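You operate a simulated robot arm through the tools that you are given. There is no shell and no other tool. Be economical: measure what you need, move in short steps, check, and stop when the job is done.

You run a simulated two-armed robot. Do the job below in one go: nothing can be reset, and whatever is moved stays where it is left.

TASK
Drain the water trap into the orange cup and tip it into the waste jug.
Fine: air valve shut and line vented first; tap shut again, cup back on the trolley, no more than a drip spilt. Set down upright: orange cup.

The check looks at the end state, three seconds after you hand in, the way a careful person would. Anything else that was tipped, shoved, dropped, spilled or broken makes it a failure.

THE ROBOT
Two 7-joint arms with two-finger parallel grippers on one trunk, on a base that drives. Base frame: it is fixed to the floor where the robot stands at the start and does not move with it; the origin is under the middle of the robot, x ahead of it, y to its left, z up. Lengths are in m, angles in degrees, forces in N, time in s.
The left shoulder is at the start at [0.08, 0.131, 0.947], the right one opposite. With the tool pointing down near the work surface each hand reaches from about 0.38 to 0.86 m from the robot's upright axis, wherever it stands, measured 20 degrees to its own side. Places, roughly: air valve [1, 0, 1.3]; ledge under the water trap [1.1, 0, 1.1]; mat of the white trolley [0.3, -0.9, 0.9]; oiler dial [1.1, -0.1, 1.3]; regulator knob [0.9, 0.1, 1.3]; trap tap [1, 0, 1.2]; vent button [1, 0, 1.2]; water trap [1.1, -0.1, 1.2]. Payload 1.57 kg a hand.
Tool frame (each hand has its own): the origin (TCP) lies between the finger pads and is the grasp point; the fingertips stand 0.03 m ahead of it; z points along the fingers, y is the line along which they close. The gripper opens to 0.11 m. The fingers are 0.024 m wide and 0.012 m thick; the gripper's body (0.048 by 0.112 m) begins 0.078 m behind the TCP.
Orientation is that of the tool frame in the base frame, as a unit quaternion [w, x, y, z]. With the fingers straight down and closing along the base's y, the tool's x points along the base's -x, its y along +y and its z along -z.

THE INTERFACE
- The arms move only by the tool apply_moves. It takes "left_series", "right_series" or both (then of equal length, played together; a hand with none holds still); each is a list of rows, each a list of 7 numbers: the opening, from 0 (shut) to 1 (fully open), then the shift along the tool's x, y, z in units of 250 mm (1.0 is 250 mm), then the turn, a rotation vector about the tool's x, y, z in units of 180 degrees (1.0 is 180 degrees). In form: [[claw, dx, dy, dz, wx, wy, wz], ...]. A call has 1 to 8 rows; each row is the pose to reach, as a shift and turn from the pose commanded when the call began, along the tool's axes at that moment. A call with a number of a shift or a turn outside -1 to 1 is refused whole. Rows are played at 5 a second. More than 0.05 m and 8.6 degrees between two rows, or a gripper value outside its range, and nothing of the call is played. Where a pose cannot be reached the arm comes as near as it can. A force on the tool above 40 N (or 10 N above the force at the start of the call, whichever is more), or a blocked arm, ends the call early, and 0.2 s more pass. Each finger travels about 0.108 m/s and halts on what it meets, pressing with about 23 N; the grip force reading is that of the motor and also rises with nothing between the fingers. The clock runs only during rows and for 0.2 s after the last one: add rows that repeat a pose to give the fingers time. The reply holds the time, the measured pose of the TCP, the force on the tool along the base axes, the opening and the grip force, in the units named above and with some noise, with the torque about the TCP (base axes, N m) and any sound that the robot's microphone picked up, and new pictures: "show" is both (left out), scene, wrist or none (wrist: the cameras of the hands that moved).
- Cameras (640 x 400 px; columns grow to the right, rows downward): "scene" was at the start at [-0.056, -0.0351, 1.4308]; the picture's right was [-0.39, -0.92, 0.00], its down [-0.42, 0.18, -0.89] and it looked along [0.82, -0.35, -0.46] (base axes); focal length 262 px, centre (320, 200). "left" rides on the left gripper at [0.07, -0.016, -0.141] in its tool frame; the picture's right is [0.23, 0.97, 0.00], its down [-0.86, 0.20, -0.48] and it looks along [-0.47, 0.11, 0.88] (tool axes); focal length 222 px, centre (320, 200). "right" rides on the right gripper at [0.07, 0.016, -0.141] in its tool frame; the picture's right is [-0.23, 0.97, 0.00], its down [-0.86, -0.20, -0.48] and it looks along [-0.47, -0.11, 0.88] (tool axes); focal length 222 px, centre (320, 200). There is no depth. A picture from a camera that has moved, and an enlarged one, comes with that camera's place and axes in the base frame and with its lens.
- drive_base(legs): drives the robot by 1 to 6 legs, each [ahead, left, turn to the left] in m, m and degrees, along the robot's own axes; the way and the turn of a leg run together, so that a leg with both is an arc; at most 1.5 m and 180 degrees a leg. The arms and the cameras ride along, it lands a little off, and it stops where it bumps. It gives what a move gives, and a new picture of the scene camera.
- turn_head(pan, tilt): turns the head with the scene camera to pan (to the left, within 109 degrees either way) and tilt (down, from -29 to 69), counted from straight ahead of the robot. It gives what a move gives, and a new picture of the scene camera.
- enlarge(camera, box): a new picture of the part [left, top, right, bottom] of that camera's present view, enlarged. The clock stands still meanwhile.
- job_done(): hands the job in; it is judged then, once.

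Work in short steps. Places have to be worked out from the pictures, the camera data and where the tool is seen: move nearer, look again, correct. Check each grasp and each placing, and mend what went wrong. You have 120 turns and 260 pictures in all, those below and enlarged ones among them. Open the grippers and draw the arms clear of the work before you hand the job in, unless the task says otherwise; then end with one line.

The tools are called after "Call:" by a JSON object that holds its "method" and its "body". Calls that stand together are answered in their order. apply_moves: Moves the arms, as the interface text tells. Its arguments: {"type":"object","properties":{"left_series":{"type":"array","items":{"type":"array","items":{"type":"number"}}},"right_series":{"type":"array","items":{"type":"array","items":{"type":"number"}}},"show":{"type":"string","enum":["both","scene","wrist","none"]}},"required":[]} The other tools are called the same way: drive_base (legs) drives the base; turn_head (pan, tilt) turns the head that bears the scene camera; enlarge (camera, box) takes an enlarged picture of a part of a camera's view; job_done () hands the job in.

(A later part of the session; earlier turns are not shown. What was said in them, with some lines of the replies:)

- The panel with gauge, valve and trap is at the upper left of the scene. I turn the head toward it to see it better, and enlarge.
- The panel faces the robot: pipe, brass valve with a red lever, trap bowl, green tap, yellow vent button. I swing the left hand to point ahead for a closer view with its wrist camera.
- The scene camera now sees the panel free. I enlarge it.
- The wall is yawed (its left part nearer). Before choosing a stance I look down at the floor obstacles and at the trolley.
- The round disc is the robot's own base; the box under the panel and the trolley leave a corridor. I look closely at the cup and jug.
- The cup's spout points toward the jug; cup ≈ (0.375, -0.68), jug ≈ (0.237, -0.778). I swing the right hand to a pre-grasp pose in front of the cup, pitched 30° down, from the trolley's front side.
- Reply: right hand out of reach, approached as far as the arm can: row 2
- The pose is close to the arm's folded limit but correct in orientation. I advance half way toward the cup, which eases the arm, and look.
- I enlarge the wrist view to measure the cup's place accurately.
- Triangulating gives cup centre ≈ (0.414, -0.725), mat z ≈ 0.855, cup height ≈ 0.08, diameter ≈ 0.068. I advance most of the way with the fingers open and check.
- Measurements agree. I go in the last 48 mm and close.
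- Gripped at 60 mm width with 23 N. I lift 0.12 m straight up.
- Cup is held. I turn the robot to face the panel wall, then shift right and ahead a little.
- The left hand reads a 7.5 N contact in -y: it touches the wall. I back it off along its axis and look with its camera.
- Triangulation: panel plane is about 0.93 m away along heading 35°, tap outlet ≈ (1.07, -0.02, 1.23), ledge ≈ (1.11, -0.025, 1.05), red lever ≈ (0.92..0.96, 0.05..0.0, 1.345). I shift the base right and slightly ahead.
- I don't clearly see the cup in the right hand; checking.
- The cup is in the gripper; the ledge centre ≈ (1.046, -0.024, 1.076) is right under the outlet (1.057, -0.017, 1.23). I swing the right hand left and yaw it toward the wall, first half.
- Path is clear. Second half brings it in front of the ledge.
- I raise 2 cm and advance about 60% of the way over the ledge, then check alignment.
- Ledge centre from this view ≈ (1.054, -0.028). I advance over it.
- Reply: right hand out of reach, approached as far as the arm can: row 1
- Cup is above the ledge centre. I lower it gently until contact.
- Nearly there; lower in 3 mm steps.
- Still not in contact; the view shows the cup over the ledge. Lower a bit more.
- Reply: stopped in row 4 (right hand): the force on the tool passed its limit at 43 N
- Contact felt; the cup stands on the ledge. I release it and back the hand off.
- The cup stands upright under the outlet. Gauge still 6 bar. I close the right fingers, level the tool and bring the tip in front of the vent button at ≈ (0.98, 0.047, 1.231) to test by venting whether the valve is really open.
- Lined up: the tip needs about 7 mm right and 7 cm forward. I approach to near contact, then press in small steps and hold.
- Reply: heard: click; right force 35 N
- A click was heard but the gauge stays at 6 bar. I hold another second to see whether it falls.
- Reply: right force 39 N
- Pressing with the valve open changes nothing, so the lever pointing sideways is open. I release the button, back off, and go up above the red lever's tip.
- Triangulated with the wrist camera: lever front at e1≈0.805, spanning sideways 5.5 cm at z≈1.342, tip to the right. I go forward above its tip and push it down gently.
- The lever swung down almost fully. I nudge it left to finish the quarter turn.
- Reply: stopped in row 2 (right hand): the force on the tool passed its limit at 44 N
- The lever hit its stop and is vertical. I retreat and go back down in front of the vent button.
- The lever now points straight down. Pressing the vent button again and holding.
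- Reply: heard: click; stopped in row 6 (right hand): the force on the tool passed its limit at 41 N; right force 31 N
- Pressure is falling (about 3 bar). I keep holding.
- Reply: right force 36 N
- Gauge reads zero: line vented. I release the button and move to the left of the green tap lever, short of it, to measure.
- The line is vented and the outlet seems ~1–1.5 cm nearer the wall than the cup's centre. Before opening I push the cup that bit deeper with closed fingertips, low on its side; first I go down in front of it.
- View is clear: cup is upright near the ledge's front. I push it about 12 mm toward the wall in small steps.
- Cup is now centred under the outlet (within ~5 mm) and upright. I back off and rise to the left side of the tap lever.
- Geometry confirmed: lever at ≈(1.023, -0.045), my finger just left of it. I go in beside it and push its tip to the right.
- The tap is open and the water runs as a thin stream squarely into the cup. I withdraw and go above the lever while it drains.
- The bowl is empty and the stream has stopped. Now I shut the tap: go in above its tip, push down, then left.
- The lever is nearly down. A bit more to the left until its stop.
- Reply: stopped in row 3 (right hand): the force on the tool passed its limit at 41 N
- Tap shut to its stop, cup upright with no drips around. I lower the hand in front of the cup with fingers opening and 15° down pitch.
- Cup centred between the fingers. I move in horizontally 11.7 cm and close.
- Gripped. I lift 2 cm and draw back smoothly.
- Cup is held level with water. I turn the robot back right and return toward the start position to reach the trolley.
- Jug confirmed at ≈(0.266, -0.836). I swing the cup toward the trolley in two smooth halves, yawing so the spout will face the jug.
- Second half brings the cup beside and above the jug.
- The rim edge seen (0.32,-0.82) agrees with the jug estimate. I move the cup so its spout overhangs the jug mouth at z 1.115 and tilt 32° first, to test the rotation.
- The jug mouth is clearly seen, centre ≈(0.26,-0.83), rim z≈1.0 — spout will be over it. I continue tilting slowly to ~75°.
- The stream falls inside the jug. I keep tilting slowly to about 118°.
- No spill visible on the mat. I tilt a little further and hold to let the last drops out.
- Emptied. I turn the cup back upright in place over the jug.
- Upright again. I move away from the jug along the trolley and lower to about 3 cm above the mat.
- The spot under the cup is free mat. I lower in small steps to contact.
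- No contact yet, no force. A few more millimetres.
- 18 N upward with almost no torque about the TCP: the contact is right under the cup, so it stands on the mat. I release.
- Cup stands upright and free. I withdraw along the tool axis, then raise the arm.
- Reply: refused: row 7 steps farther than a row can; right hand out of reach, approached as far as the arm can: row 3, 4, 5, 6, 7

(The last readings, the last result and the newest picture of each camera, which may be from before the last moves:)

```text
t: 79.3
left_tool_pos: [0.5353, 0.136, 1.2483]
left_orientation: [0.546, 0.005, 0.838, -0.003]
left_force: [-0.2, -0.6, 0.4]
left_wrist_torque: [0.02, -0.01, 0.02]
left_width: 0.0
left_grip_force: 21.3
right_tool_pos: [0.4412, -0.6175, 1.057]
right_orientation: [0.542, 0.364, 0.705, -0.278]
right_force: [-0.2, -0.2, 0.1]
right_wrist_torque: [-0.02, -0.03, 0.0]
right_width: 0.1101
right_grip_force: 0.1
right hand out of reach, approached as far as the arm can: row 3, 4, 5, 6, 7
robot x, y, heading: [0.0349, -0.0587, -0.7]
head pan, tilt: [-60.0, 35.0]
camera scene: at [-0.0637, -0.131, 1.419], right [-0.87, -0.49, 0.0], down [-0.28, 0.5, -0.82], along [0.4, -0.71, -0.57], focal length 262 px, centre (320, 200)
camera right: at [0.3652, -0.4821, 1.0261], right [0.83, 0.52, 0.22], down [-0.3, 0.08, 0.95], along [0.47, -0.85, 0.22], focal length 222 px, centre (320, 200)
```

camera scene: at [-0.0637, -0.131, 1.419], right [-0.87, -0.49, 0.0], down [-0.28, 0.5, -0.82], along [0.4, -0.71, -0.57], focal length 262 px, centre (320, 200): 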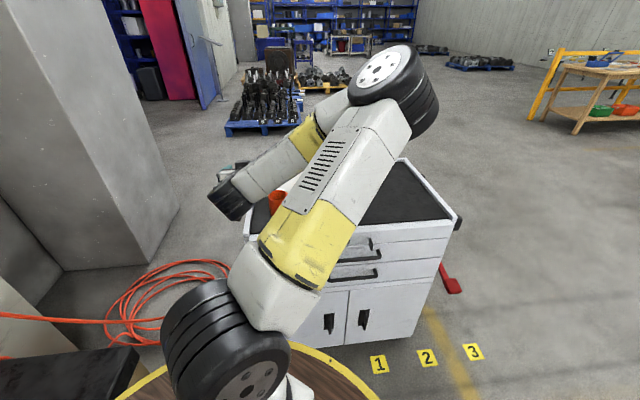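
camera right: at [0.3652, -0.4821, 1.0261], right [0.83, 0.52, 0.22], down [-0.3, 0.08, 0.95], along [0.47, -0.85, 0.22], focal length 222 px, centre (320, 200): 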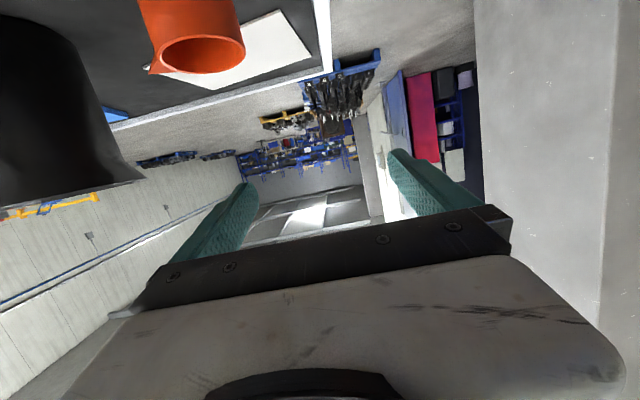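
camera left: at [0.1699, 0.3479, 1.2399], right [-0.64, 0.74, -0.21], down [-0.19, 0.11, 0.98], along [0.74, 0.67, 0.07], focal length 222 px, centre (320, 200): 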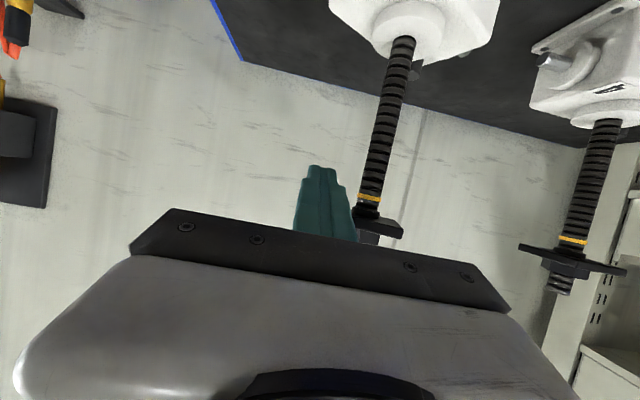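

Cup stands upright and empty on the mat. I move the arm farther away along the trolley's left to clear the work and view it.

Call:
{"method": "apply_moves", "body": {"right_series": [[1, 0, 0.17, 0, 0, 0, 0], [1, 0, 0.34, 0, 0, 0, 0], [1, 0, 0.51, 0, 0, 0, 0], [1, 0, 0.68, 0, 0, 0, 0], [1, 0, 0.85, 0, 0, 0, 0], [1, 0, 1.0, 0, 0, 0, 0]], "show": "scene"}}

Call:
{"method": "enlarge", "body": {"camera": "scene", "box": [230, 140, 430, 250]}}

Call:
{"method": "turn_head", "body": {"pan": 0, "tilt": 12}}

Call:
{"method": "enlarge", "body": {"camera": "scene", "box": [230, 140, 390, 260]}}

```text
t: 80.7
left_tool_pos: [0.5347, 0.1358, 1.2471]
left_orientation: [0.546, 0.006, 0.838, -0.004]
left_force: [-0.5, -0.2, 0.2]
left_wrist_torque: [0.01, 0.02, 0.0]
left_width: 0.0
left_grip_force: 21.9
right_tool_pos: [0.6433, -0.4718, 1.0563]
right_orientation: [0.541, 0.365, 0.705, -0.279]
right_force: [-0.6, -0.4, 0.8]
right_wrist_torque: [0.05, 0.02, 0.05]
right_width: 0.1101
right_grip_force: 0.1
robot x, y, heading: [0.0304, -0.0537, -0.5]
head pan, tilt: [-60.0, 35.0]
camera scene: at [-0.0635, -0.1309, 1.419], right [-0.87, -0.49, 0.0], down [-0.28, 0.5, -0.82], along [0.4, -0.71, -0.57], focal length 262 px, centre (320, 200)
```

scene: 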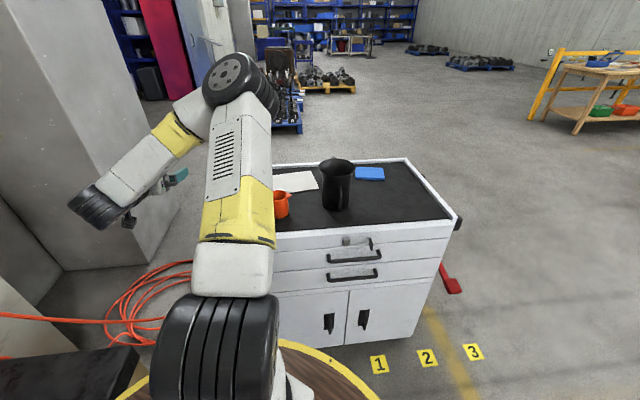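

```text
3.20 times, centred on (330, 195) of scene
camera zoom: at [-0.0635, -0.1309, 1.419], right [-0.87, -0.49, 0.0], down [-0.28, 0.5, -0.82], along [0.4, -0.71, -0.57], focal length 837 px, centre (288, 216)
```

zoom: 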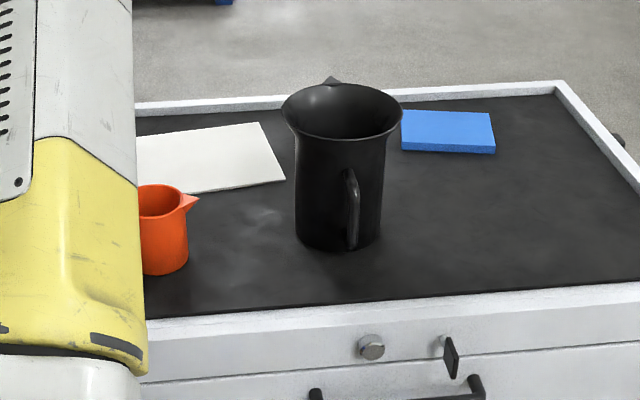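

```text
t: 82.0
left_tool_pos: [0.5359, 0.1363, 1.2483]
left_orientation: [0.546, 0.005, 0.838, -0.003]
left_force: [0.2, -0.4, -0.3]
left_wrist_torque: [0.0, 0.02, -0.02]
left_width: 0.0
left_grip_force: 21.3
right_tool_pos: [0.6429, -0.4725, 1.0548]
right_orientation: [0.542, 0.363, 0.705, -0.278]
right_force: [-0.4, -0.2, -0.2]
right_wrist_torque: [-0.05, -0.05, 0.02]
right_width: 0.1101
right_grip_force: 0.0
robot x, y, heading: [0.0331, -0.0542, -0.8]
head pan, tilt: [0.0, 12.0]
camera scene: at [-0.0129, -0.0552, 1.4559], right [-0.01, -1.0, 0.0], down [-0.21, 0.0, -0.98], along [0.98, -0.01, -0.21], focal length 262 px, centre (320, 200)
```

scene: 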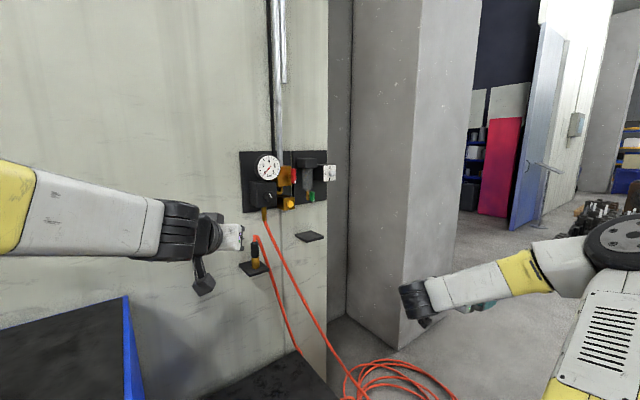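

```text
3.33 times, centred on (310, 200) of scene
camera zoom: at [-0.0129, -0.0552, 1.4559], right [-0.01, -1.0, 0.0], down [-0.21, 0.0, -0.98], along [0.98, -0.01, -0.21], focal length 872 px, centre (353, 200)
```

zoom: 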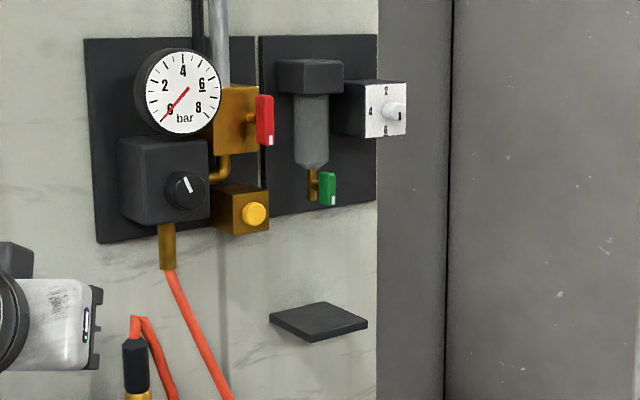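

Everything is in order: valve and tap shut, gauge at zero, ledge dry, cup upright on the trolley. I open the left gripper and hand in.

Call:
{"method": "apply_moves", "body": {"left_series": [[0.3, 0, 0, 0, 0, 0, 0], [0.6, 0, 0, 0, 0, 0, 0], [1, 0, 0, 0, 0, 0, 0], [1, 0, 0, 0, 0, 0, 0]], "show": "none"}}

Call:
{"method": "job_done", "body": {}}

```text
t: 83.0
left_tool_pos: [0.5361, 0.1376, 1.247]
left_orientation: [0.546, 0.005, 0.838, -0.003]
left_force: [0.1, 0.3, -0.8]
left_wrist_torque: [-0.02, 0.02, 0.01]
left_width: 0.1099
left_grip_force: 0.1
right_tool_pos: [0.6436, -0.4721, 1.0563]
right_orientation: [0.543, 0.363, 0.705, -0.278]
right_force: [0.1, -1.2, -0.1]
right_wrist_torque: [0.04, 0.01, -0.02]
right_width: 0.1098
right_grip_force: 0.2
robot x, y, heading: [0.0334, -0.0564, -0.7]
head pan, tilt: [0.0, 12.0]
```

```text
The job is handed in.
```

The water trap is drained into the orange cup and tipped into the waste jug: air valve shut, line vented to 0 bar, tap shut again, cup upright on the trolley, no spill seen. Early on, while the robot was turning, the left hand leaned at about 7.5 N on what looked like a piece of equipment on the blue bench. I backed it off, and nothing looked moved.
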